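You operate a simulated robot arm through the tools that you are given. There is no shell and no other tool.

You run a simulated two-armed robot. Do the job below in one go: nothing can be reset, and whatever is moved stays where it is left.

JOB
Gauge the bore of the green cover: GO to the GOOD tray, NO GO to REWORK.
Fine: slide back at LOAD.

The check looks at the end state, three seconds after you hand in, the way a careful person would. Anything else that was tipped, shoved, dropped, spilled or broken makes it a failure. A push-on lid holds only when it is set on centred and level and pressed home; a screw cap is set on level and turned clockwise until tight.

ROBOT AND FRAMES
Two 6-joint arms with two-finger parallel grippers on one trunk that stands fixed in place. Base frame: the origin is at the foot of the trunk, x ahead of it, y to its left, z up. Lengths are in mm, angles in degrees, forces in N, time in s.
The left shoulder is at [50, 170, 1288], the right one opposite. Each reaches about 1092 mm from its shoulder. Payload 1.57 kg a hand.
Tool frame (each hand has its own): the origin (TCP) lies between the finger pads and is the grasp point; the fingertips stand 30 mm ahead of it; z points along the fingers, y is the line along which they close. Largest opening 80 mm; finger width 17, thickness 12; the body of the gripper, 40 by 82 mm, starts 80 mm behind the TCP.
Orientation is that of the tool frame in the base frame, as a unit quaternion [x, y, z, w]. With the fingers straight down and closing along the base's y, the tool's x points along the base's -x, its y along +y and its z along -z.

CONTROLS
- The arms move only by the tool arm_command. It takes "left_commands", "right_commands" or both (then of equal length, played together; a hand with none holds still); each is text: rows parted by semicolons, each of 7 numbers parted by spaces: the opening in per cent of the stroke, from 0 (shut) to 100 (fully open), then the shift along the base's x, y, z in units of 50 mm (1.0 is 50 mm), then the turn, a rotation vector about the base's x, y, z in units of 5 degrees (1.0 is 5 degrees). In form: jaw dx dy dz rx ry rz; .... A call has 1 to 20 rows; each row shifts and turns the commanded pose from where the row before left it. A call with a number of a shift or a turn outside -1 to 1 is refused whole. Each row takes 0.2 s and may step no farther than 50 mm and 8.6 degrees from the row before; otherwise, or with a gripper value out of range, the whole call is refused. A pose out of reach is approached as far as the arm can. The call stops where the force on the tool passes 40 N (or 10 N more than at its start, if that is more) or the arm is blocked; 0.2 s more then pass. Each finger travels about 72 mm/s and halts on what it meets, pressing with about 21 N; the grip force reading is that of the motor and also rises with nothing between the fingers. The clock runs only during rows and for 0.2 s after the last one: add rows that do not move to give the fingers time. The reply holds the time, the measured pose of the TCP, the force on the tool along the base axes, the opening and the grip force, in the units named above and with some noise, with the torque about the TCP (base axes, N m) and any sound that the robot's microphone picked up.
- Cameras (640 x 400 px; columns grow to the right, rows downward): "scene" is now at [24.9, -33.1, 1852.3]; the picture's right is [-0.46, -0.89, 0.00], its down [-0.71, 0.37, -0.60] and it looks along [0.53, -0.27, -0.80] (base axes); focal length 332 px, centre (320, 200). "left" rides on the left gripper at [72, 7, -122] in its tool frame; the picture's right is [-0.09, 1.00, 0.00], its down [-0.84, -0.08, -0.54] and it looks along [-0.54, -0.05, 0.84] (tool axes); focal length 238 px, centre (320, 200). "right" rides on the right gripper at [72, -7, -122] in its tool frame; the picture's right is [0.09, 1.00, 0.00], its down [-0.84, 0.08, -0.54] and it looks along [-0.54, 0.05, 0.84] (tool axes); focal length 238 px, centre (320, 200). There is no depth. A picture from a camera that has moved, and an enlarged one, comes with that camera's place and axes in the base frame and with its lens.
- get_image(camera): a new picture of that camera. No time passes.
- move_column(by): slides the trunk up (or, below 0, down) by that many mm; the arms and the scene camera ride with it, the base frame stays. It gives what a move gives, with no picture.
- head_to(pan, tilt): turns the head with the scene camera to pan (to the left, within 86 degrees either way) and tilt (down, from -29 to 69), counted from straight ahead of the robot. It gives what a move gives.
- inspect(camera, box): a new picture of the part [left, top, right, bottom] of that camera's present view, enlarged. No time passes.
- job_done(): hands the job in; it is judged then, once.

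Places have to be worked out from the pictures, the camera data and where the tool is seen. Open the grippers and draw the arms clear of the work before you hand the job in, unless the task says otherwise.

The tools are called after "Emit:" as name(argument=value, ...) on one line, values as JSON. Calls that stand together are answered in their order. arm_command: Moves the arms, as the interface text tells. Its arguments: {"type":"object","properties":{"left_commands":{"type":"string"},"right_commands":{"type":"string"}},"required":[]} The other tools are called the same way: move_column (by) slides the trunk up or down; head_to (pan, tilt) turns the head that bears the scene camera; get_image (camera) takes a picture; inspect (camera, box) takes an enlarged picture of a part of a camera's view; job_done () hands the job in.

At the start:

```text
clock: 0.0
left_ee_pos: [689.4, -3.9, 1178.7]
left_ee_rot: [-0.001, 1.0, 0.0, -0.001]
left_contact_force: [0.1, 0.0, -0.1]
left_ft_torque: [0.03, -0.01, 0.02]
left_finger_gap: 79.9
left_grip_force: 0.0
right_ee_pos: [555.9, -527.9, 1177.7]
right_ee_rot: [-0.001, 1.0, 0.0, 0.001]
right_contact_force: [0.6, 0.0, 0.0]
right_ft_torque: [-0.03, -0.03, 0.0]
right_finger_gap: 79.9
right_grip_force: 0.0
trunk travel left (down, up): [-903.0, 67.0]
head pan, tilt: [-27.5, 53.4]
```

scene: 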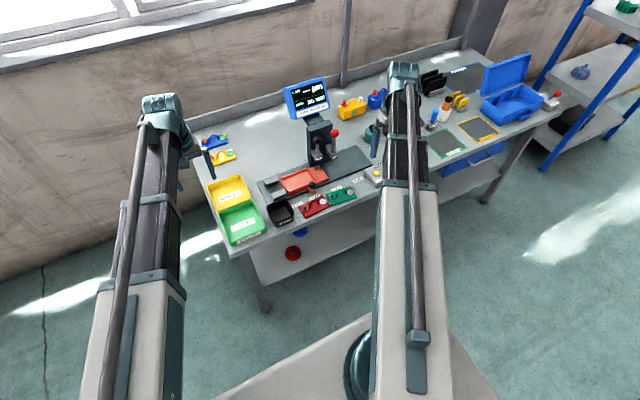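
right: 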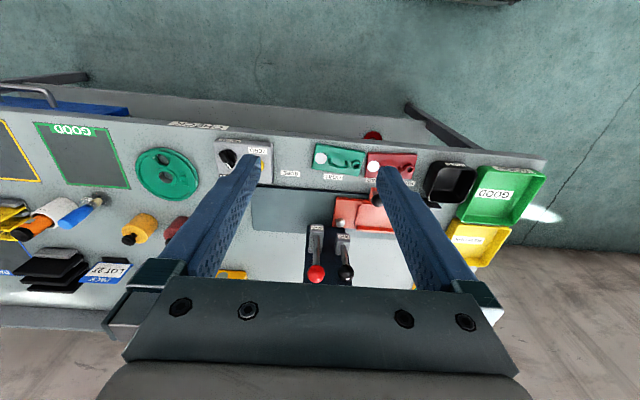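
left: 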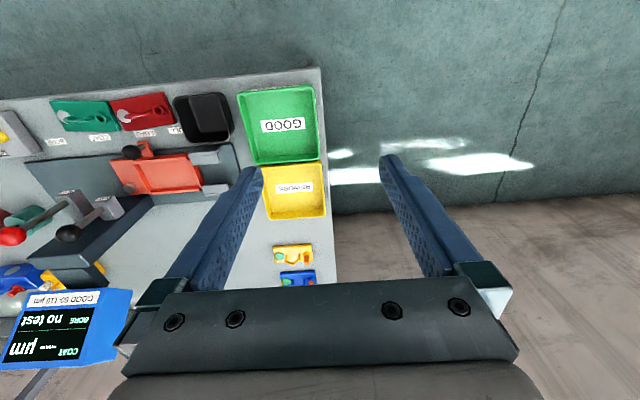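

I begin by looking closely at the bench: the display, the gauge station, trays, and the green round cover.

Emit:
inspect(camera="scene", box=[190, 60, 390, 250])

Emit:
inspect(camera="scene", box=[360, 50, 580, 200])

Emit:
inspect(camera="right", box=[0, 90, 320, 290])

Emit:
inspect(camera="right", box=[240, 110, 560, 310])

Emit:
inspect(camera="left", box=[0, 70, 340, 380])

```text
2.11 times, centred on (290, 155) of scene
camera zoom: at [24.9, -33.1, 1852.3], right [-0.46, -0.89, 0.0], down [-0.71, 0.37, -0.6], along [0.53, -0.27, -0.8], focal length 698 px, centre (383, 295)
```

zoom: 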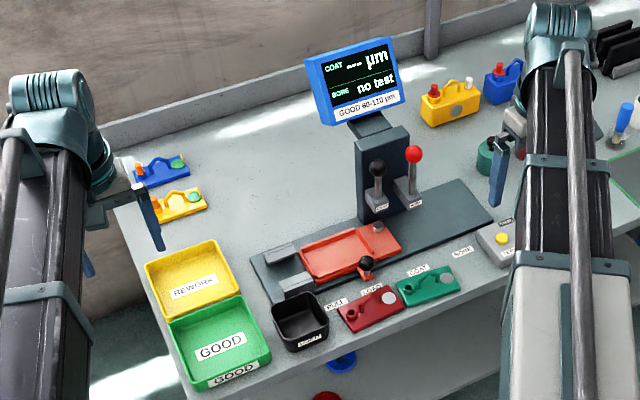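

```text
2.67 times, centred on (470, 125) of scene
camera zoom: at [24.9, -33.1, 1852.3], right [-0.46, -0.89, 0.0], down [-0.71, 0.37, -0.6], along [0.53, -0.27, -0.8], focal length 885 px, centre (-80, 400)
```

zoom: 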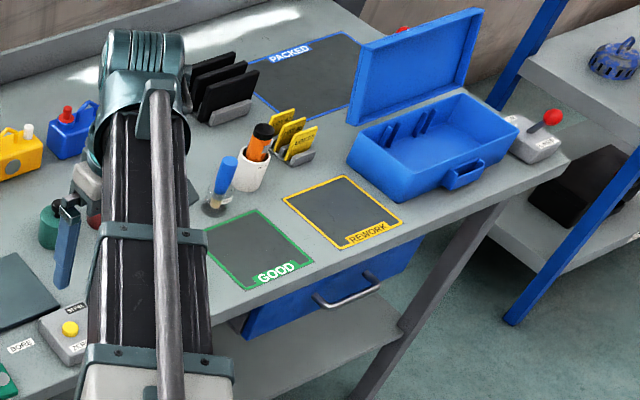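

```text
2.00 times, centred on (160, 190) of right
camera zoom: at [482.9, -533.0, 1300.8], right [-0.09, 1.0, 0.0], down [0.84, 0.08, 0.54], along [0.54, 0.05, -0.84], focal length 477 px, centre (640, 220)
```

zoom: 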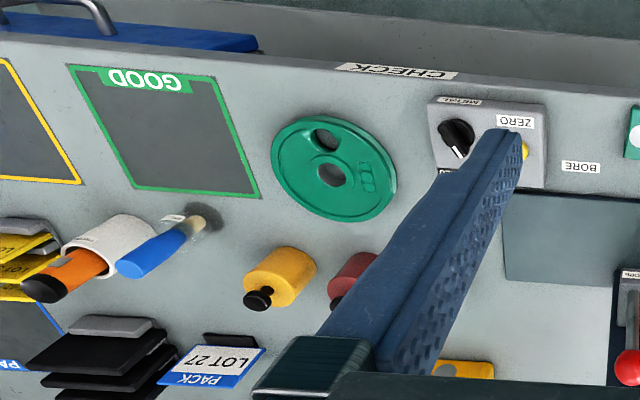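

```text
2.00 times, centred on (400, 210) of right
camera zoom: at [482.9, -533.0, 1300.8], right [-0.09, 1.0, 0.0], down [0.84, 0.08, 0.54], along [0.54, 0.05, -0.84], focal length 477 px, centre (160, 180)
```

zoom: 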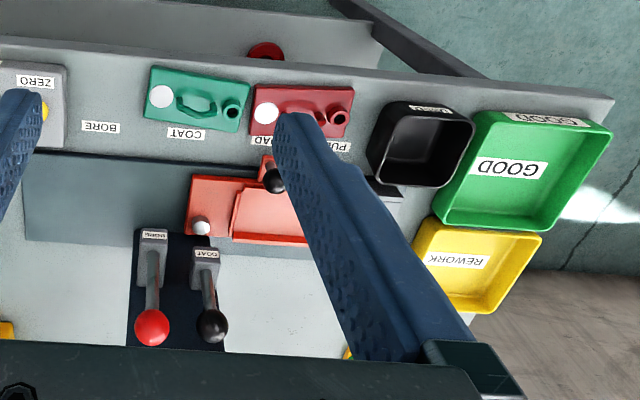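

```text
1.29 times, centred on (170, 225) of left
camera zoom: at [617.5, 2.5, 1300.0], right [0.09, 1.0, 0.0], down [0.84, -0.08, 0.54], along [0.54, -0.05, -0.84], focal length 308 px, centre (514, 168)
```

zoom: 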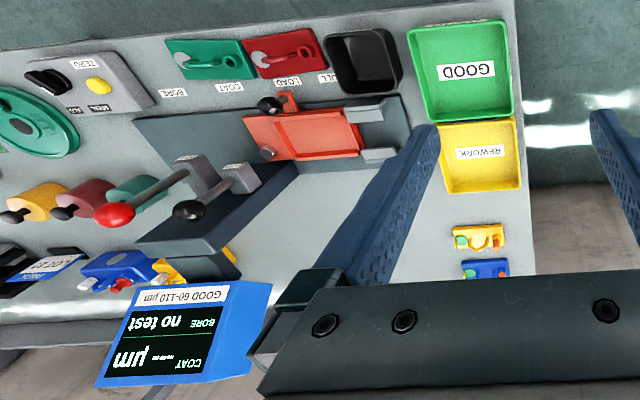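

The gauge station sits roughly at x≈730–950, y≈-300 to -600, table near z≈815. The arms block part of the scene camera's view, so I draw both sideways in the free air above the bench and then look closer.

Emit:
arm_command(left_commands="100 0 1 0 0 0 0; 100 0 1 0 0 0 0; 100 0 1 0 0 0 0; 100 0 1 0 0 0 0; 100 0 0 0 0 0 0", right_commands="100 0 -1 0 0 0 0; 100 0 -1 0 0 0 0; 100 0 -1 0 0 0 0; 100 0 -1 0 0 0 0; 100 0 -1 0 0 0 0")

```text
clock: 1.2
left_ee_pos: [688.9, 194.0, 1178.1]
left_ee_rot: [0.0, 1.0, 0.001, 0.001]
left_contact_force: [-0.4, -0.1, 0.4]
left_ft_torque: [0.0, -0.01, 0.0]
left_finger_gap: 79.8
left_grip_force: 0.0
left hand out of reach, approached as far as the arm can: row 4
right_ee_pos: [554.1, -780.6, 1177.7]
right_ee_rot: [0.0, 1.0, 0.001, 0.0]
right_contact_force: [-0.6, 0.0, -0.5]
right_ft_torque: [0.01, 0.0, -0.01]
right_finger_gap: 80.2
right_grip_force: 0.1
trunk travel left (down, up): [-903.0, 67.0]
head pan, tilt: [-27.5, 53.4]
```

Both arms are out of the way; now I take enlarged views of the station, covers and trays.

Emit:
get_image(camera="scene")

Emit:
inspect(camera="scene", box=[255, 130, 395, 225])

Emit:
inspect(camera="scene", box=[345, 100, 465, 190])

Emit:
inspect(camera="scene", box=[190, 120, 300, 250])

Emit:
inspect(camera="scene", box=[275, 70, 395, 150])

```text
taken
camera scene: at [25.2, -35.2, 1852.2], right [-0.46, -0.89, 0.0], down [-0.71, 0.37, -0.59], along [0.53, -0.27, -0.8], focal length 332 px, centre (320, 200)
```

scene: 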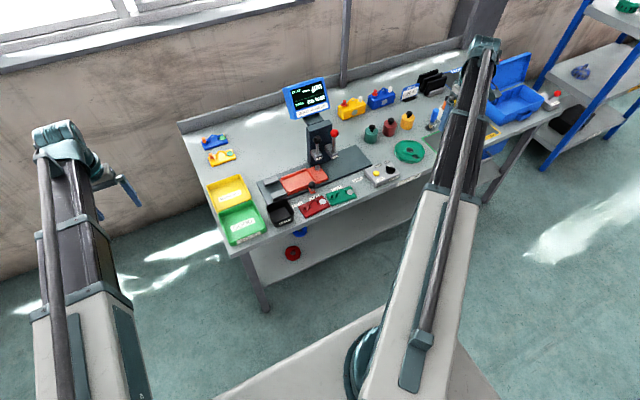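

```text
4.21 times, centred on (325, 178) of scene
camera zoom: at [25.2, -35.2, 1852.2], right [-0.46, -0.89, 0.0], down [-0.71, 0.37, -0.59], along [0.53, -0.27, -0.8], focal length 1397 px, centre (299, 295)
```

zoom: 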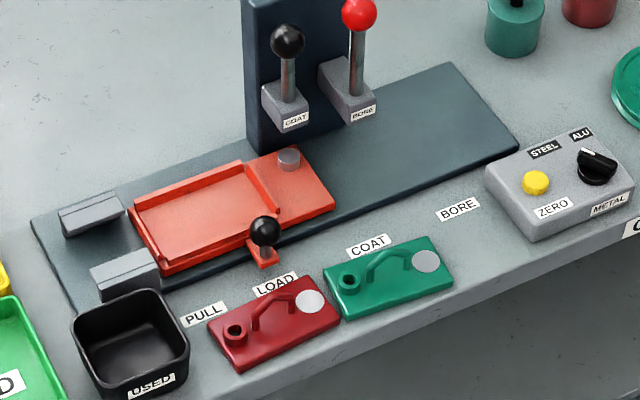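

```text
4.44 times, centred on (405, 145) of scene
camera zoom: at [25.2, -35.2, 1852.2], right [-0.46, -0.89, 0.0], down [-0.71, 0.37, -0.59], along [0.53, -0.27, -0.8], focal length 1474 px, centre (-58, 444)
```

zoom: 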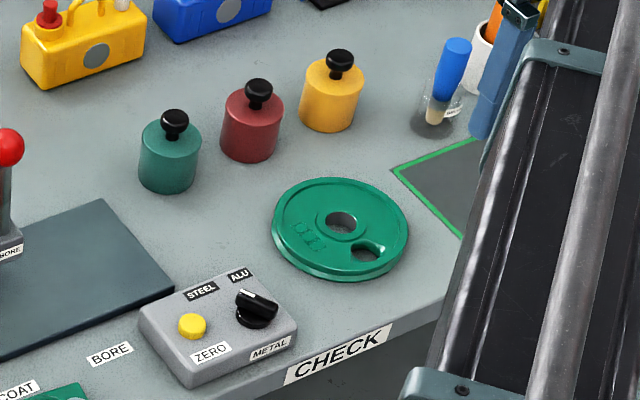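

```text
3.08 times, centred on (245, 185) of scene
camera zoom: at [25.2, -35.2, 1852.2], right [-0.46, -0.89, 0.0], down [-0.71, 0.37, -0.59], along [0.53, -0.27, -0.8], focal length 1021 px, centre (551, 246)
```

zoom: 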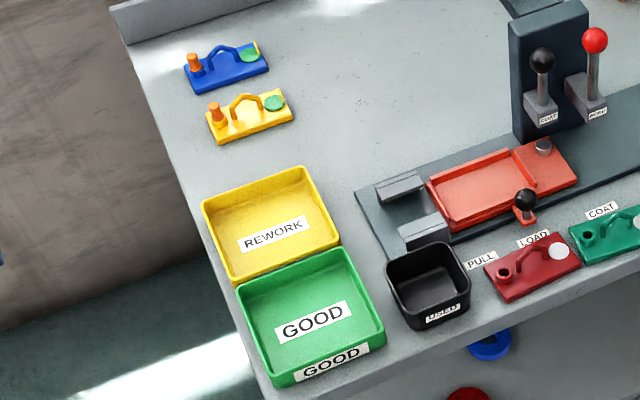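

```text
5.00 times, centred on (335, 110) of scene
camera zoom: at [25.2, -35.2, 1852.2], right [-0.46, -0.89, 0.0], down [-0.71, 0.37, -0.59], along [0.53, -0.27, -0.8], focal length 1659 px, centre (245, 650)
```

zoom: 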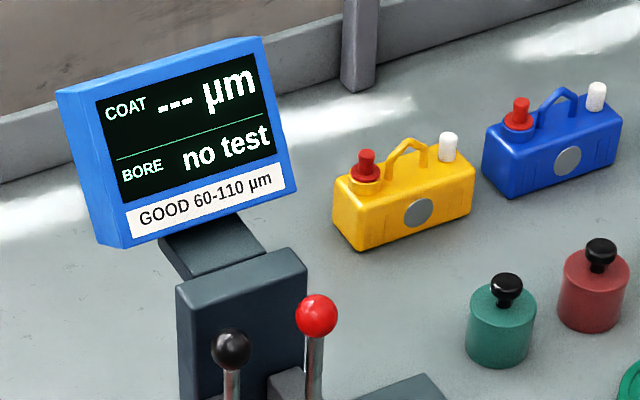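

The green cover is the plate with boss, arched handle and pale disc beside the COAT label. I look closer at the slide, the gray blocks and the levers before touching anything.

Emit:
inspect(camera="scene", box=[255, 160, 325, 205])

Emit:
inspect(camera="scene", box=[295, 110, 375, 170])

Emit:
inspect(camera="scene", box=[295, 165, 365, 220])

Emit:
inspect(camera="scene", box=[190, 125, 260, 175])

```text
8.89 times, centred on (290, 182) of scene
camera zoom: at [25.2, -35.2, 1852.2], right [-0.46, -0.89, 0.0], down [-0.71, 0.37, -0.59], along [0.53, -0.27, -0.8], focal length 2949 px, centre (587, 356)
```

zoom: 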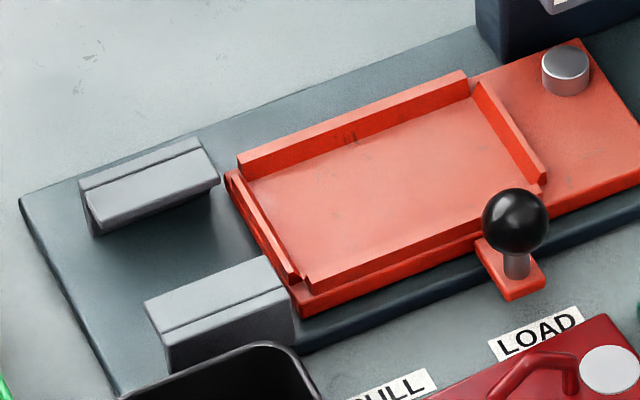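

```text
6.67 times, centred on (335, 140) of scene
camera zoom: at [25.2, -35.2, 1852.2], right [-0.46, -0.89, 0.0], down [-0.71, 0.37, -0.59], along [0.53, -0.27, -0.8], focal length 2212 px, centre (220, 600)
```

zoom: 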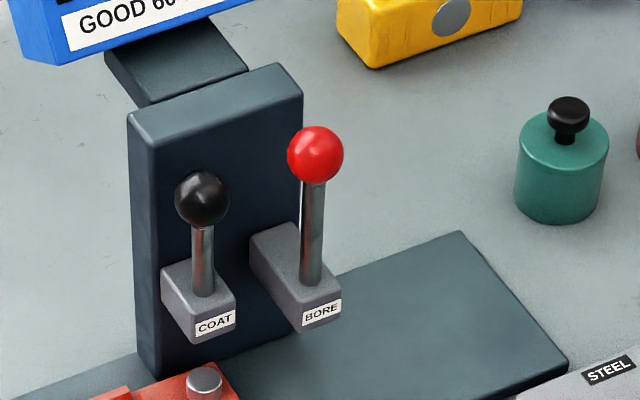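

```text
7.27 times, centred on (330, 192) of scene
camera zoom: at [25.2, -35.2, 1852.2], right [-0.46, -0.89, 0.0], down [-0.71, 0.37, -0.59], along [0.53, -0.27, -0.8], focal length 2413 px, centre (247, 254)
```

zoom: 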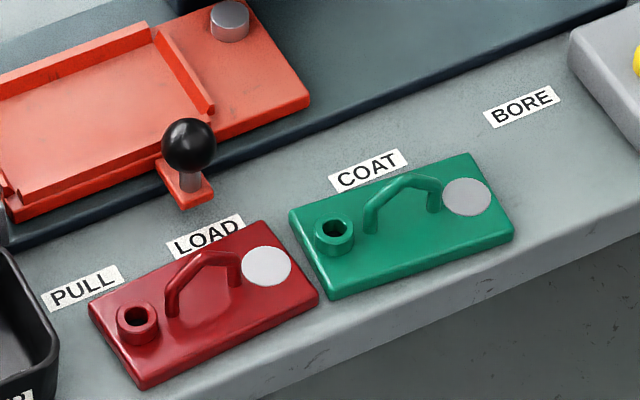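

```text
8.00 times, centred on (225, 150) of scene
camera zoom: at [25.2, -35.2, 1852.2], right [-0.46, -0.89, 0.0], down [-0.71, 0.37, -0.59], along [0.53, -0.27, -0.8], focal length 2654 px, centre (1080, 600)
```

zoom: 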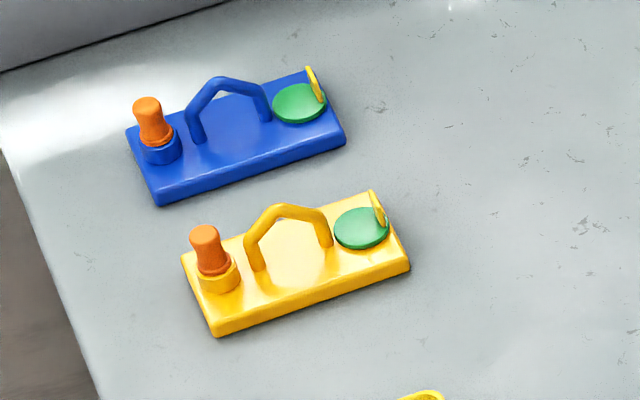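

The green cover's bore is open (no plug), with boss toward +y, disc toward −y, handle arch along y at about (680,−468), top ≈ z 863; the slide knob is at about (759,−382,859), at LOAD. I bring the right hand above the green cover while turning it −90° so the fingers close along x across the handle.

Emit:
arm_command(right_commands="100 0.14 0.34 -0.15 0 0 -1; 100 0.14 0.34 -0.15 0 0 -1; 100 0.14 0.34 -0.15 0 0 -1; 100 0.14 0.34 -0.15 0 0 -1; 100 0.14 0.34 -0.15 0 0 -1; 100 0.14 0.34 -0.15 0 0 -1; 100 0.14 0.34 -0.15 0 0 -1; 100 0.14 0.34 -0.15 0 0 -1; 100 0.14 0.34 -0.15 0 0 -1; 100 0.14 0.34 -0.15 0 0 -1; 100 0.14 0.34 -0.15 0 0 -1; 100 0.14 0.34 -0.15 0 0 -1; 100 0.14 0.34 -0.15 0 0 -1; 100 0.14 0.34 -0.15 0 0 -1; 100 0.14 0.34 -0.15 0 0 -1; 100 0.14 0.34 -0.15 0 0 -1; 100 0.14 0.34 -0.15 0 0 -1; 100 0.14 0.34 -0.15 0 0 -1; 100 0 0 0 0 0 -1; 100 0 0 0 0 0 0")

```text
clock: 5.4
left_ee_pos: [688.8, 196.1, 1177.6]
left_ee_rot: [0.001, 1.0, 0.0, 0.0]
left_contact_force: [0.1, 0.3, 0.2]
left_ft_torque: [0.01, 0.0, 0.02]
left_finger_gap: 80.0
left_grip_force: 0.0
right_ee_pos: [680.6, -469.8, 1179.4]
right_ee_rot: [0.738, 0.675, 0.0, 0.0]
right_contact_force: [-0.4, 0.5, -0.4]
right_ft_torque: [0.05, -0.01, 0.0]
right_finger_gap: 80.1
right_grip_force: 0.1
right hand out of reach, approached as far as the arm can: row 1, 2, 3, 4, 5, 6, 7, 8, 9, 10, 11, 12, 13, 14, 15, 16, 17, 18
trunk travel left (down, up): [-903.0, 67.0]
head pan, tilt: [-27.5, 53.4]
```

The hand is above the cover but would not go lower than z≈1179 with the trunk this high, so the trunk must come down. First a look from here.

Emit:
get_image(camera="right")

Emit:
get_image(camera="scene")

```text
taken
camera right: at [680.6, -396.7, 1300.8], right [1.0, 0.0, 0.0], down [0.0, -0.84, 0.54], along [0.0, -0.54, -0.84], focal length 238 px, centre (320, 200)
```

right: 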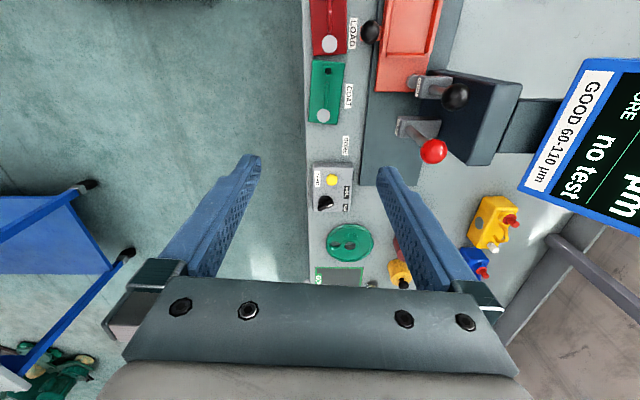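

```text
taken
camera scene: at [25.0, -32.9, 1852.3], right [-0.46, -0.89, 0.0], down [-0.71, 0.37, -0.6], along [0.53, -0.27, -0.8], focal length 332 px, centre (320, 200)
```

scene: 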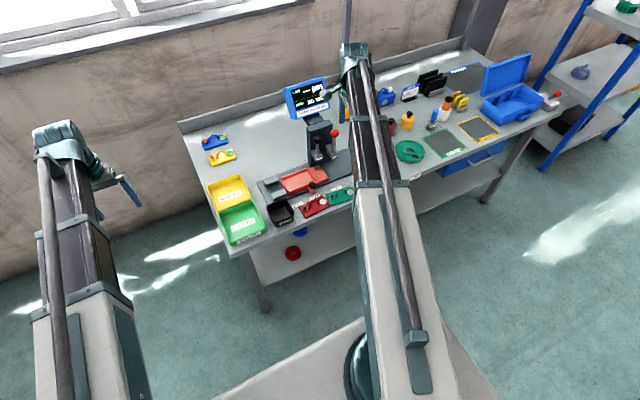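

Camera axes are nicely aligned with the base now; I zoom in for the cover, slide and levers from this side.

Emit:
inspect(camera="right", box=[290, 0, 530, 150])

Emit:
inspect(camera="right", box=[290, 40, 370, 140])

Emit:
inspect(camera="right", box=[370, 50, 530, 180])

```text
2.67 times, centred on (410, 75) of right
camera zoom: at [680.6, -396.7, 1300.8], right [1.0, 0.0, 0.0], down [0.0, -0.84, 0.54], along [0.0, -0.54, -0.84], focal length 636 px, centre (80, 533)
```

zoom: 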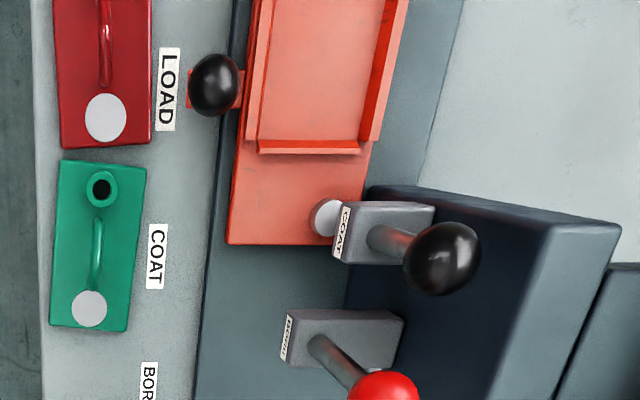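

```text
4.00 times, centred on (330, 90) of right
camera zoom: at [680.6, -396.7, 1300.8], right [1.0, 0.0, 0.0], down [0.0, -0.84, 0.54], along [0.0, -0.54, -0.84], focal length 953 px, centre (280, 640)
```

zoom: 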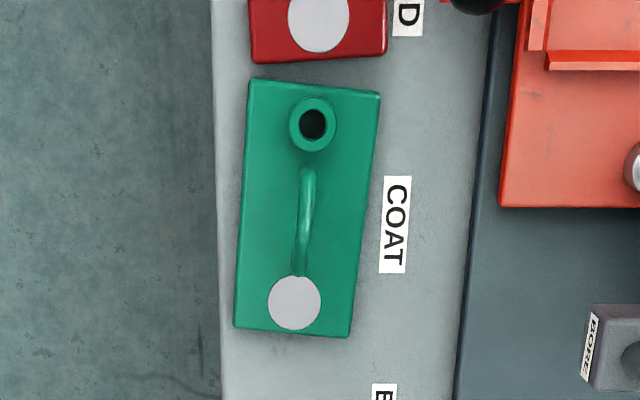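

```text
3.08 times, centred on (450, 115) of right
camera zoom: at [680.6, -396.7, 1300.8], right [1.0, 0.0, 0.0], down [0.0, -0.84, 0.54], along [0.0, -0.54, -0.84], focal length 733 px, centre (-80, 462)
```

zoom: 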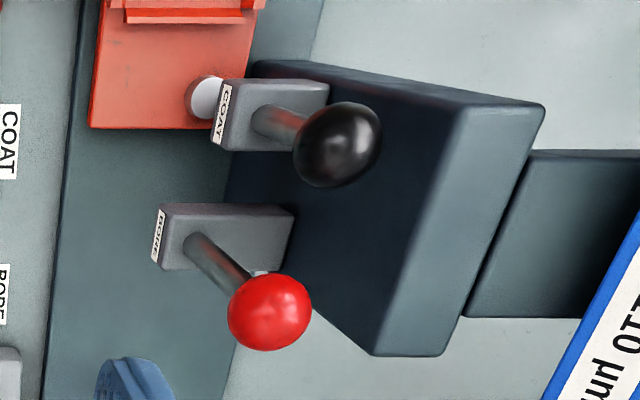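

Triangulating the views: table z≈805, green cover centre ≈(691,−471) turned −5°, handle top z≈848; labels LOAD/COAT/BORE at y≈−378/−478/−579; nest centre ≈(825,−350); red BORE ball ≈(821,−508,1019). I lower the trunk in a first stage, the hand descends with it in free air over the cover.

Emit:
move_column(by=-180)

```text
clock: 7.4
left_ee_pos: [687.4, 195.3, 998.4]
left_ee_rot: [0.0, 1.0, 0.001, 0.0]
left_contact_force: [-0.8, 0.4, 0.3]
left_ft_torque: [0.01, 0.06, 0.03]
left_finger_gap: 80.0
left_grip_force: 0.1
right_ee_pos: [681.7, -470.9, 997.9]
right_ee_rot: [0.737, 0.676, 0.0, 0.0]
right_contact_force: [0.8, -0.4, 0.2]
right_ft_torque: [0.02, 0.0, 0.0]
right_finger_gap: 80.0
right_grip_force: 0.0
trunk travel left (down, up): [-723.0, 247.0]
head pan, tilt: [-27.5, 53.4]
```

Trunk moved as expected. I raise both hands 150 mm, then lower the trunk another 180 mm, so the right arm has room to work down to table level.

Emit:
arm_command(left_commands="100 0 0 1 0 0 0; 100 0 0 1 0 0 0; 100 0 0 1 0 0 0; 100 0 0 0 0 0 0", right_commands="100 0 0 1 0 0 0; 100 0 0 1 0 0 0; 100 0 0 1 0 0 0; 100 0 0 0 0 0 0")

Emit:
move_column(by=-180)

```text
clock: 8.4
left_ee_pos: [689.2, 195.1, 998.5]
left_ee_rot: [0.0, 1.0, 0.0, 0.0]
left_contact_force: [0.0, 0.2, 0.4]
left_ft_torque: [0.03, -0.01, 0.01]
left_finger_gap: 80.1
left_grip_force: 0.1
left hand out of reach, approached as far as the arm can: row 1, 2, 3
right_ee_pos: [681.5, -470.0, 997.8]
right_ee_rot: [0.737, 0.676, 0.0, 0.0]
right_contact_force: [0.7, -0.2, 0.6]
right_ft_torque: [0.0, -0.04, 0.03]
right_finger_gap: 80.1
right_grip_force: 0.1
right hand out of reach, approached as far as the arm can: row 1, 2, 3
trunk travel left (down, up): [-723.0, 247.0]
head pan, tilt: [-27.5, 53.4]
```

```text
clock: 10.0
left_ee_pos: [687.0, 196.1, 839.9]
left_ee_rot: [0.0, 1.0, 0.0, 0.0]
left_contact_force: [0.5, 0.5, -0.1]
left_ft_torque: [0.01, 0.01, -0.02]
left_finger_gap: 80.1
left_grip_force: 0.1
right_ee_pos: [681.9, -469.9, 840.8]
right_ee_rot: [0.737, 0.676, 0.002, 0.004]
right_contact_force: [-1.2, 0.9, 32.8]
right_ft_torque: [-0.09, -1.25, -0.05]
right_finger_gap: 78.5
right_grip_force: 0.1
trunk travel left (down, up): [-564.0, 406.0]
head pan, tilt: [-27.5, 53.4]
stopped: the force on the tool passed its limit at 118 N (the readings are from after the stop); the commanded pose is now the measured one
```

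That was my mistake: the hands had not risen (they reported out of reach) and the trunk brought the right finger down onto something at tip z≈811, peak 118 N. I raise the trunk straight back up to release it and then check for damage.

Emit:
move_column(by=120)

```text
clock: 11.5
left_ee_pos: [688.6, 195.2, 958.5]
left_ee_rot: [0.0, 1.0, 0.0, -0.001]
left_contact_force: [0.0, -0.5, -0.1]
left_ft_torque: [0.02, -0.01, 0.0]
left_finger_gap: 80.0
left_grip_force: 0.0
right_ee_pos: [682.8, -472.1, 959.7]
right_ee_rot: [0.737, 0.676, 0.002, 0.004]
right_contact_force: [0.3, 0.1, 0.0]
right_ft_torque: [0.0, 0.0, -0.01]
right_finger_gap: 80.0
right_grip_force: 0.0
trunk travel left (down, up): [-684.0, 286.0]
head pan, tilt: [-27.5, 53.4]
```

The tool is free again. I check the cover and its surroundings for any shift.

Emit:
get_image(camera="right")

Emit:
get_image(camera="scene")

Emit:
get_image(camera="left")

```text
taken
camera right: at [681.4, -397.5, 1081.0], right [1.0, 0.01, 0.01], down [0.0, -0.84, 0.54], along [0.01, -0.54, -0.84], focal length 238 px, centre (320, 200)
```

right: 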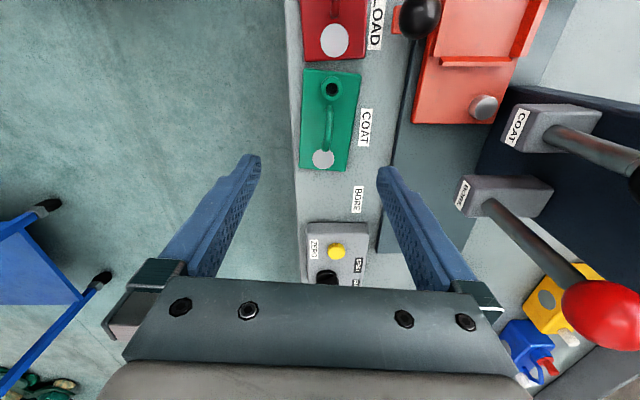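

```text
taken
camera scene: at [25.1, -33.0, 1632.8], right [-0.46, -0.89, 0.0], down [-0.71, 0.37, -0.6], along [0.53, -0.27, -0.8], focal length 332 px, centre (320, 200)
```

scene: 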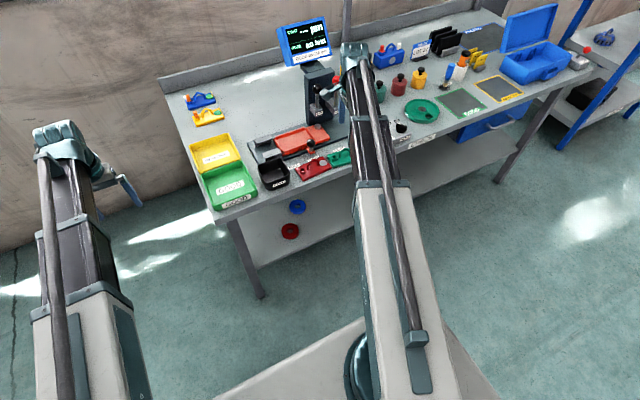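

```text
taken
camera left: at [617.5, 201.2, 1080.4], right [0.09, 1.0, 0.0], down [0.84, -0.08, 0.54], along [0.54, -0.05, -0.84], focal length 238 px, centre (320, 200)
```

left: 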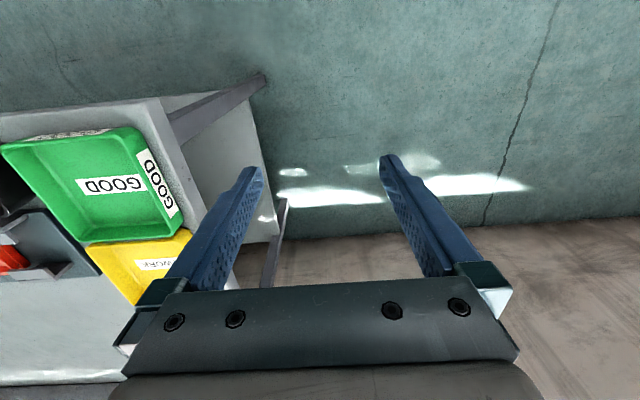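

Emit:
inspect(camera="right", box=[280, 0, 400, 180])

Emit:
inspect(camera="right", box=[380, 0, 640, 180])

Emit:
inspect(camera="scene", box=[270, 110, 410, 200])

```text
2.22 times, centred on (340, 90) of right
camera zoom: at [681.4, -397.5, 1081.0], right [1.0, 0.01, 0.01], down [0.0, -0.84, 0.54], along [0.01, -0.54, -0.84], focal length 530 px, centre (276, 444)
```

zoom: 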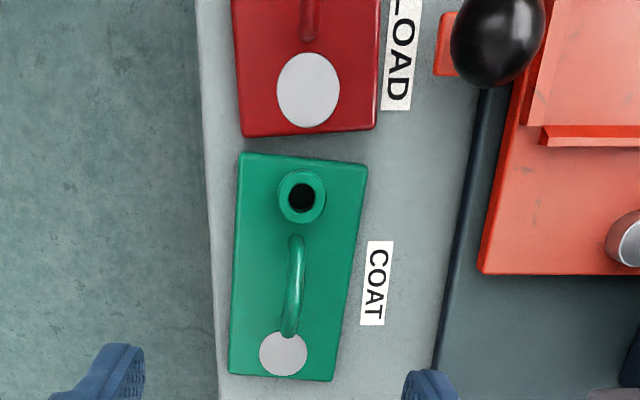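

```text
2.22 times, centred on (510, 90) of right
camera zoom: at [681.4, -397.5, 1081.0], right [1.0, 0.01, 0.01], down [0.0, -0.84, 0.54], along [0.01, -0.54, -0.84], focal length 530 px, centre (-102, 444)
```

zoom: 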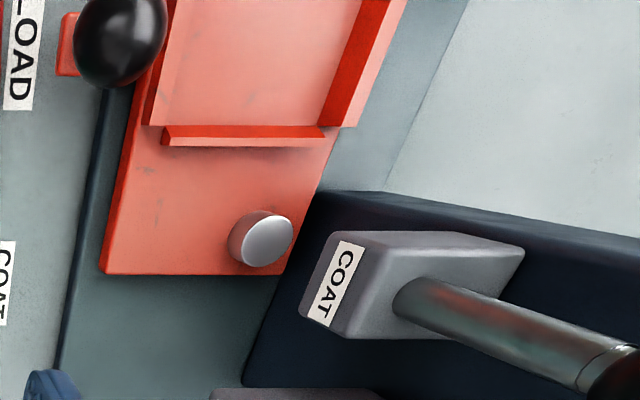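

```text
4.44 times, centred on (340, 155) of scene
camera zoom: at [25.1, -33.0, 1632.8], right [-0.46, -0.89, 0.0], down [-0.71, 0.37, -0.6], along [0.53, -0.27, -0.8], focal length 1474 px, centre (231, 400)
```

zoom: 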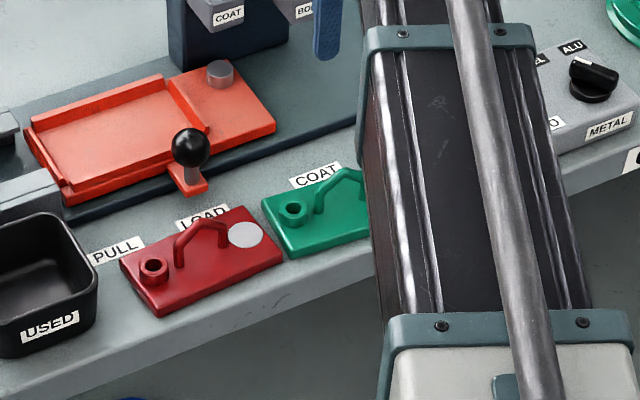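

The cover has not moved (same corner positions as before) and nothing else is disturbed. Now I test in free air what the arm can do vertically on its own, with a small upward and a small downward step, and correct the slight tilt.

Emit:
arm_command(right_commands="100 0 0 0.2 0.03 0.1 0; 100 0 0 0 0 0 0")

Emit:
arm_command(right_commands="100 0 0 -0.4 0 0 0; 100 0 0 0 0 0 0")

```text
clock: 12.1
left_ee_pos: [689.2, 193.8, 958.0]
left_ee_rot: [-0.001, 1.0, 0.0, 0.0]
left_contact_force: [-0.5, 0.0, 0.1]
left_ft_torque: [-0.02, 0.01, -0.01]
left_finger_gap: 79.8
left_grip_force: 0.1
right_ee_pos: [683.6, -471.7, 958.8]
right_ee_rot: [0.737, 0.676, -0.001, -0.001]
right_contact_force: [-0.2, 0.1, 0.0]
right_ft_torque: [0.02, -0.01, 0.02]
right_finger_gap: 80.0
right_grip_force: 0.0
right hand out of reach, approached as far as the arm can: row 1
trunk travel left (down, up): [-684.0, 286.0]
head pan, tilt: [-27.5, 53.4]
```

```text
clock: 12.7
left_ee_pos: [689.1, 195.3, 959.1]
left_ee_rot: [-0.001, 1.0, 0.0, 0.0]
left_contact_force: [0.9, -0.9, 0.0]
left_ft_torque: [0.0, 0.0, -0.05]
left_finger_gap: 79.8
left_grip_force: 0.0
right_ee_pos: [682.4, -471.6, 958.1]
right_ee_rot: [0.737, 0.676, 0.0, -0.001]
right_contact_force: [0.7, 0.5, -0.2]
right_ft_torque: [0.01, 0.0, 0.02]
right_finger_gap: 80.0
right_grip_force: 0.0
right hand out of reach, approached as far as the arm can: row 1
trunk travel left (down, up): [-684.0, 286.0]
head pan, tilt: [-27.5, 53.4]
```

The arm itself only moves in a level plane; height comes from the trunk. I'll use the trunk for all z motion, checking height first each time. Now I examine the BORE and COAT heads closely to see how their handles work.

Emit:
inspect(camera="right", box=[440, 80, 640, 205])

Emit:
inspect(camera="right", box=[440, 150, 640, 360])

Emit:
inspect(camera="scene", box=[295, 55, 365, 135])

```text
3.20 times, centred on (540, 142) of right
camera zoom: at [682.3, -397.5, 1081.3], right [1.0, 0.01, 0.0], down [0.01, -0.84, 0.54], along [0.0, -0.54, -0.84], focal length 763 px, centre (-384, 384)
```

zoom: 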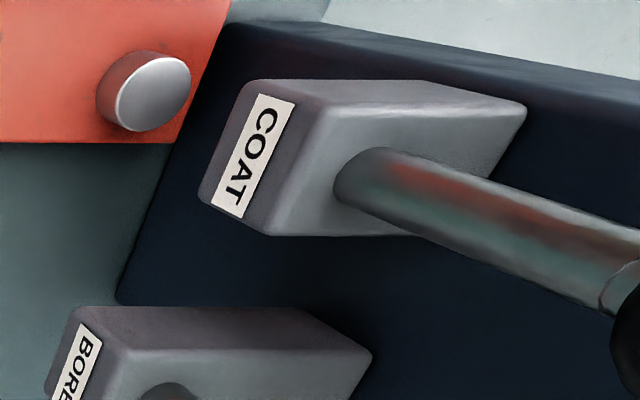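

```text
1.90 times, centred on (540, 255) of right
camera zoom: at [682.3, -397.5, 1081.3], right [1.0, 0.01, 0.0], down [0.01, -0.84, 0.54], along [0.0, -0.54, -0.84], focal length 454 px, centre (-99, 95)
```

zoom: 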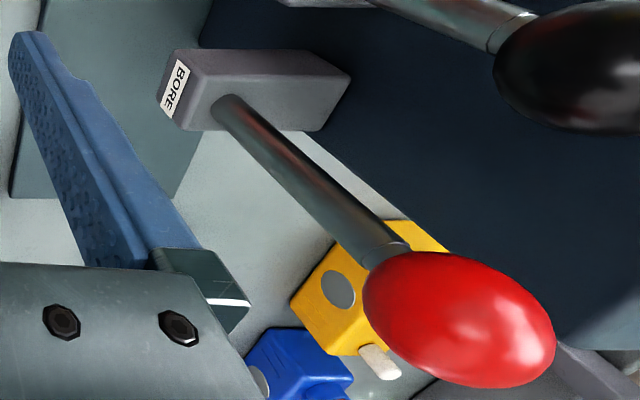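

```text
5.00 times, centred on (330, 95) of scene
camera zoom: at [24.9, -33.0, 1632.8], right [-0.46, -0.89, 0.0], down [-0.71, 0.37, -0.6], along [0.53, -0.27, -0.8], focal length 1659 px, centre (270, 725)
```

zoom: 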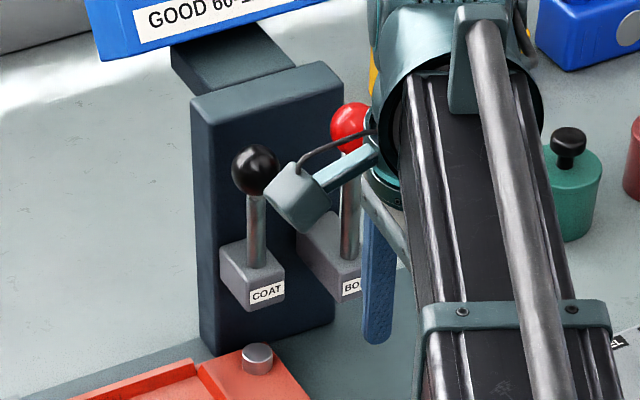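

The rods stand directly above the probe lines; I'll learn how they move when I get there. Now I shift the hand +8.5 mm in x to centre on the handle (≈691,−471) and lower the trunk 70 mm, still above the handle top.

Emit:
arm_command(right_commands="100 0.17 0.02 0 0 0 0; 100 0 0 0 0 0 0")

Emit:
move_column(by=-65)

Emit:
get_image(camera="right")

```text
clock: 13.3
left_ee_pos: [689.3, 194.1, 957.6]
left_ee_rot: [0.0, 1.0, 0.0, 0.0]
left_contact_force: [-0.4, 0.2, 0.7]
left_ft_torque: [0.0, 0.0, 0.0]
left_finger_gap: 80.1
left_grip_force: 0.1
right_ee_pos: [691.7, -470.0, 957.9]
right_ee_rot: [0.737, 0.676, 0.0, -0.001]
right_contact_force: [0.0, -0.6, 0.8]
right_ft_torque: [0.01, 0.03, -0.02]
right_finger_gap: 80.0
right_grip_force: 0.0
trunk travel left (down, up): [-684.0, 286.0]
head pan, tilt: [-27.5, 53.4]
```

```text
clock: 14.3
left_ee_pos: [688.3, 195.0, 894.3]
left_ee_rot: [0.0, 1.0, 0.0, 0.0]
left_contact_force: [-0.4, 1.3, 0.0]
left_ft_torque: [0.0, -0.01, 0.01]
left_finger_gap: 79.8
left_grip_force: 0.1
right_ee_pos: [690.9, -471.0, 893.2]
right_ee_rot: [0.738, 0.675, -0.001, 0.0]
right_contact_force: [0.2, 0.8, -0.2]
right_ft_torque: [-0.01, -0.01, -0.02]
right_finger_gap: 80.0
right_grip_force: 0.1
trunk travel left (down, up): [-619.0, 351.0]
head pan, tilt: [-27.5, 53.4]
```

```text
taken
camera right: at [691.0, -397.0, 1016.4], right [1.0, 0.01, 0.0], down [0.01, -0.84, 0.54], along [0.0, -0.54, -0.84], focal length 238 px, centre (320, 200)
```

right: 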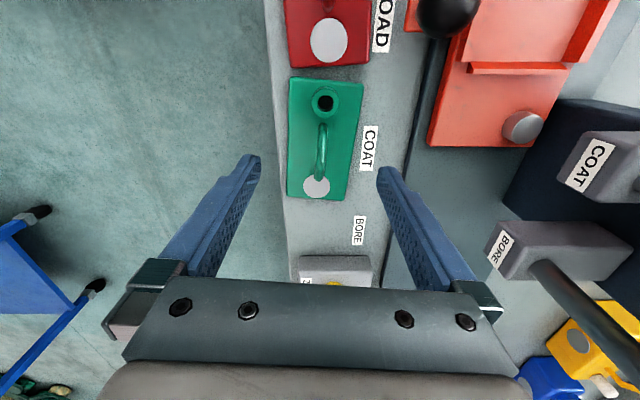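

The handle is centred between the open fingers. I lower another 35 mm (tips to z≈828, above the plate), then close on the handle.

Emit:
move_column(by=-35)

Emit:
inspect(camera="right", box=[200, 40, 480, 260])

```text
clock: 15.1
left_ee_pos: [688.3, 194.7, 859.4]
left_ee_rot: [0.001, 1.0, 0.0, 0.0]
left_contact_force: [0.5, -0.8, 0.4]
left_ft_torque: [0.0, 0.0, -0.01]
left_finger_gap: 79.9
left_grip_force: 0.0
right_ee_pos: [691.1, -470.1, 859.2]
right_ee_rot: [0.737, 0.676, -0.001, -0.001]
right_contact_force: [0.0, 0.2, -0.5]
right_ft_torque: [0.01, 0.0, 0.04]
right_finger_gap: 79.9
right_grip_force: 0.0
trunk travel left (down, up): [-584.0, 386.0]
head pan, tilt: [-27.5, 53.4]
```

```text
1.82 times, centred on (340, 150) of right
camera zoom: at [690.9, -397.0, 981.4], right [1.0, 0.01, 0.0], down [0.01, -0.84, 0.54], along [0.0, -0.54, -0.84], focal length 433 px, centre (284, 291)
```

zoom: 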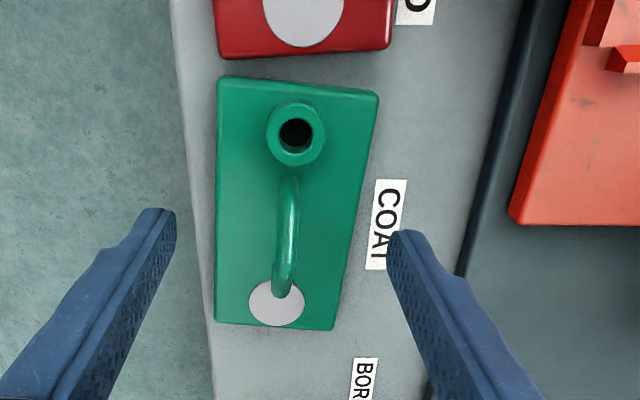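

The handle lies centred between the tips, clear of the plate. I close the fingers on it.

Emit:
arm_command(right_commands="0 0 0 0 0 0 0; 0 0 0 0 0 0 0; 0 0 0 0 0 0 0; 0 0 0 0 0 0 0; 0 0 0 0 0 0 0")

Emit:
inspect(camera="right", box=[200, 40, 480, 260])

```text
clock: 16.3
left_ee_pos: [688.9, 195.4, 857.9]
left_ee_rot: [0.0, 1.0, 0.0, -0.001]
left_contact_force: [-0.5, -0.2, -0.2]
left_ft_torque: [0.0, 0.0, 0.01]
left_finger_gap: 79.8
left_grip_force: 0.1
right_ee_pos: [691.6, -470.6, 859.3]
right_ee_rot: [0.737, 0.676, -0.001, 0.0]
right_contact_force: [1.3, 0.1, 1.7]
right_ft_torque: [0.01, -0.06, -0.04]
right_finger_gap: 7.7
right_grip_force: 21.2
trunk travel left (down, up): [-584.0, 386.0]
head pan, tilt: [-27.5, 53.4]
```

```text
1.82 times, centred on (340, 150) of right
camera zoom: at [691.2, -397.0, 981.3], right [1.0, 0.01, 0.0], down [0.01, -0.84, 0.54], along [0.0, -0.54, -0.84], focal length 433 px, centre (284, 291)
```

zoom: 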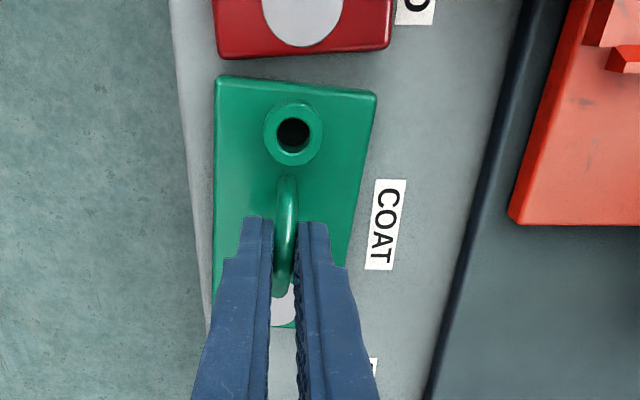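

Gripped at 7.7 mm with 21 N. I lift 90 mm with the trunk so the cover's underside clears the slide knob, and check the hold.

Emit:
move_column(by=90)

Emit:
get_image(camera="right")

```text
clock: 17.6
left_ee_pos: [689.1, 195.0, 948.0]
left_ee_rot: [0.0, 1.0, -0.001, 0.0]
left_contact_force: [0.3, 0.0, -0.4]
left_ft_torque: [0.02, -0.01, 0.0]
left_finger_gap: 79.9
left_grip_force: 0.1
right_ee_pos: [692.4, -471.0, 948.2]
right_ee_rot: [0.737, 0.676, -0.001, -0.001]
right_contact_force: [0.1, 0.6, -3.3]
right_ft_torque: [-0.02, 0.01, 0.02]
right_finger_gap: 8.0
right_grip_force: 21.2
trunk travel left (down, up): [-674.0, 296.0]
head pan, tilt: [-27.5, 53.4]
```

```text
taken
camera right: at [691.4, -397.1, 1071.0], right [1.0, 0.01, 0.0], down [0.01, -0.84, 0.54], along [0.0, -0.54, -0.84], focal length 238 px, centre (320, 200)
```

right: 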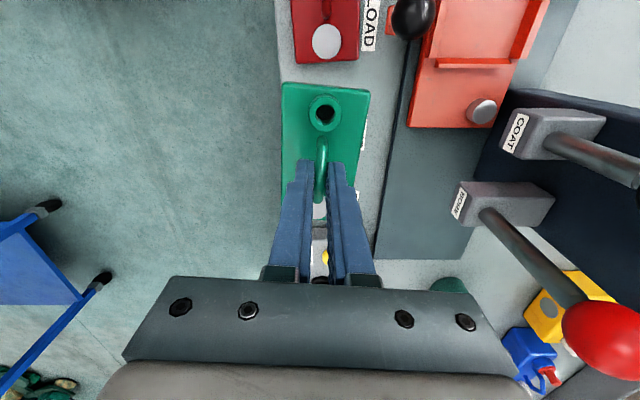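

Held firmly (3.3 N). I carry it first in +y along the front, turning +5° to square it, then +x over the nest, staying clear of the COAT head.

Emit:
arm_command(right_commands="0 0 0.4 0 0 0 0.2; 0 0 0.4 0 0 0 0.2; 0 0 0.4 0 0 0 0.2; 0 0 0.4 0 0 0 0.2; 0 0 0.4 0 0 0 0.2; 0 0 0.42 0 0 0 0; 0 0.4 0 0 0 0 0; 0 0.4 0 0 0 0 0; 0 0.4 0 0 0 0 0; 0 0.4 0 0 0 0 0; 0 0.4 0 0 0 0 0; 0 0.4 0 0 0 0 0; 0 0.26 0 0 0 0 0; 0 0 0 0 0 0 0; 0 0 0 0 0 0 0")

Emit:
get_image(camera="right")

Emit:
get_image(camera="scene")

```text
clock: 20.8
left_ee_pos: [689.6, 194.8, 947.3]
left_ee_rot: [-0.001, 1.0, 0.0, 0.0]
left_contact_force: [0.3, 0.2, 0.0]
left_ft_torque: [0.01, -0.02, 0.0]
left_finger_gap: 80.0
left_grip_force: 0.1
right_ee_pos: [823.4, -350.2, 949.1]
right_ee_rot: [0.707, 0.707, -0.001, -0.001]
right_contact_force: [-0.4, -1.1, -3.4]
right_ft_torque: [0.02, 0.04, 0.01]
right_finger_gap: 7.6
right_grip_force: 20.8
trunk travel left (down, up): [-674.0, 296.0]
head pan, tilt: [-27.5, 53.4]
```

```text
taken
camera right: at [817.4, -276.8, 1071.1], right [1.0, 0.09, 0.0], down [0.08, -0.84, 0.54], along [0.05, -0.54, -0.84], focal length 238 px, centre (320, 200)
```

right: 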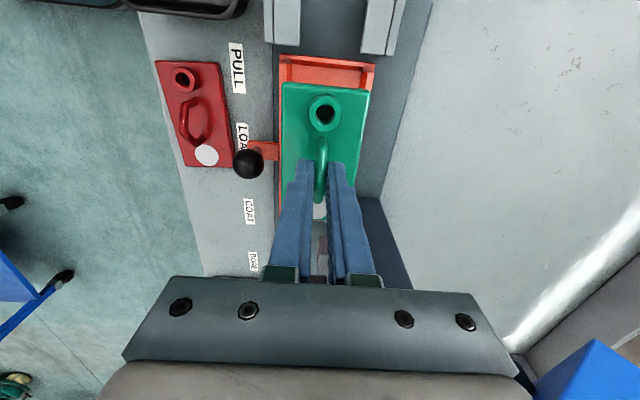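

```text
taken
camera scene: at [25.3, -33.1, 1622.8], right [-0.46, -0.89, 0.0], down [-0.71, 0.37, -0.6], along [0.53, -0.27, -0.8], focal length 332 px, centre (320, 200)
```

scene: 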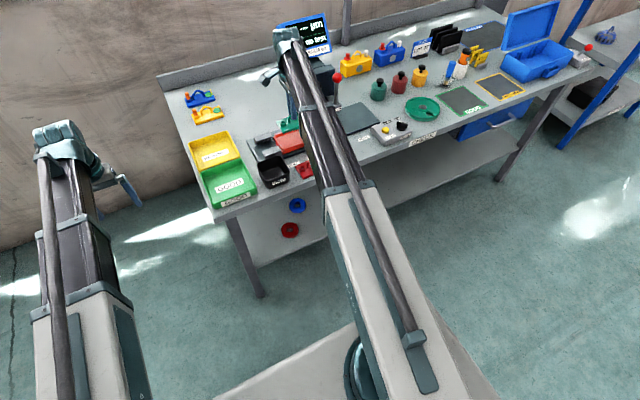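

Emit:
inspect(camera="right", box=[240, 20, 420, 230])

Emit:
inspect(camera="scene", box=[240, 30, 360, 190])

```text
1.90 times, centred on (330, 125) of right
camera zoom: at [817.4, -276.8, 1071.1], right [1.0, 0.09, 0.0], down [0.08, -0.84, 0.54], along [0.05, -0.54, -0.84], focal length 454 px, centre (301, 343)
```

zoom: 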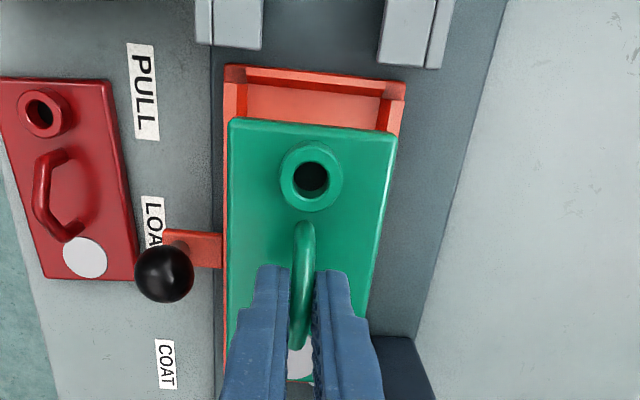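

```text
2.50 times, centred on (300, 110) of scene
camera zoom: at [25.3, -33.1, 1622.8], right [-0.46, -0.89, 0.0], down [-0.71, 0.37, -0.6], along [0.53, -0.27, -0.8], focal length 829 px, centre (370, 425)
```

zoom: 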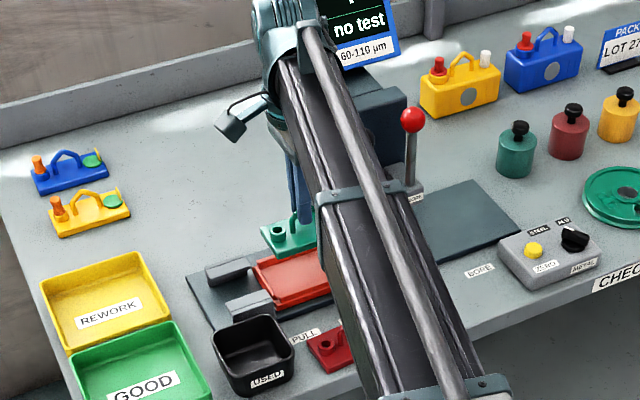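

The cover hangs squarely over the nest. I lower 35 mm (cover underside to about z 854, above the nest walls) to compare its edges with the walls at closer range.

Emit:
move_column(by=-35)

Emit:
inspect(camera="right", box=[240, 20, 420, 230])

Emit:
inspect(camera="scene", box=[245, 100, 325, 180])

```text
clock: 21.6
left_ee_pos: [688.7, 195.7, 914.4]
left_ee_rot: [0.0, 1.0, 0.0, 0.0]
left_contact_force: [-0.1, 0.3, 0.5]
left_ft_torque: [-0.04, 0.01, -0.01]
left_finger_gap: 80.1
left_grip_force: 0.1
right_ee_pos: [822.8, -350.8, 914.0]
right_ee_rot: [0.707, 0.707, -0.001, -0.001]
right_contact_force: [-0.8, 0.3, -3.4]
right_ft_torque: [0.0, 0.0, 0.0]
right_finger_gap: 7.6
right_grip_force: 20.9
trunk travel left (down, up): [-639.0, 331.0]
head pan, tilt: [-27.5, 53.4]
```

```text
1.90 times, centred on (330, 125) of right
camera zoom: at [817.1, -276.8, 1036.2], right [1.0, 0.09, 0.0], down [0.08, -0.84, 0.54], along [0.05, -0.54, -0.84], focal length 454 px, centre (301, 343)
```

zoom: 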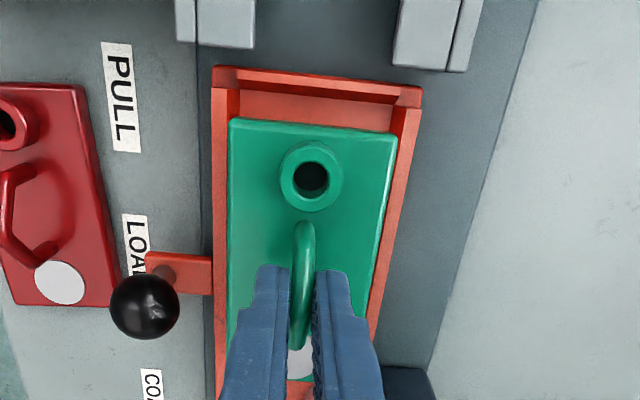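

```text
5.00 times, centred on (285, 140) of scene
camera zoom: at [25.0, -33.1, 1587.8], right [-0.46, -0.89, 0.0], down [-0.71, 0.37, -0.6], along [0.53, -0.27, -0.8], focal length 1659 px, centre (495, 500)
```

zoom: 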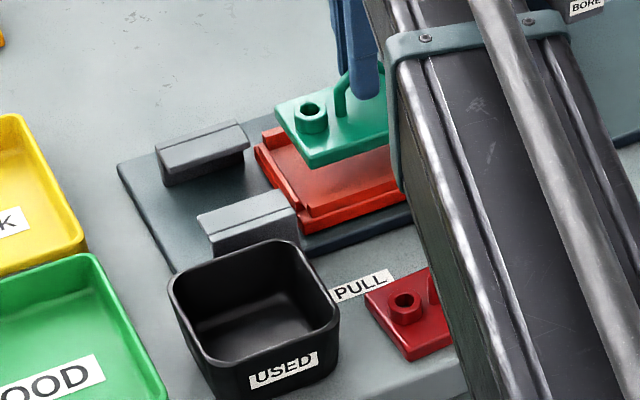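

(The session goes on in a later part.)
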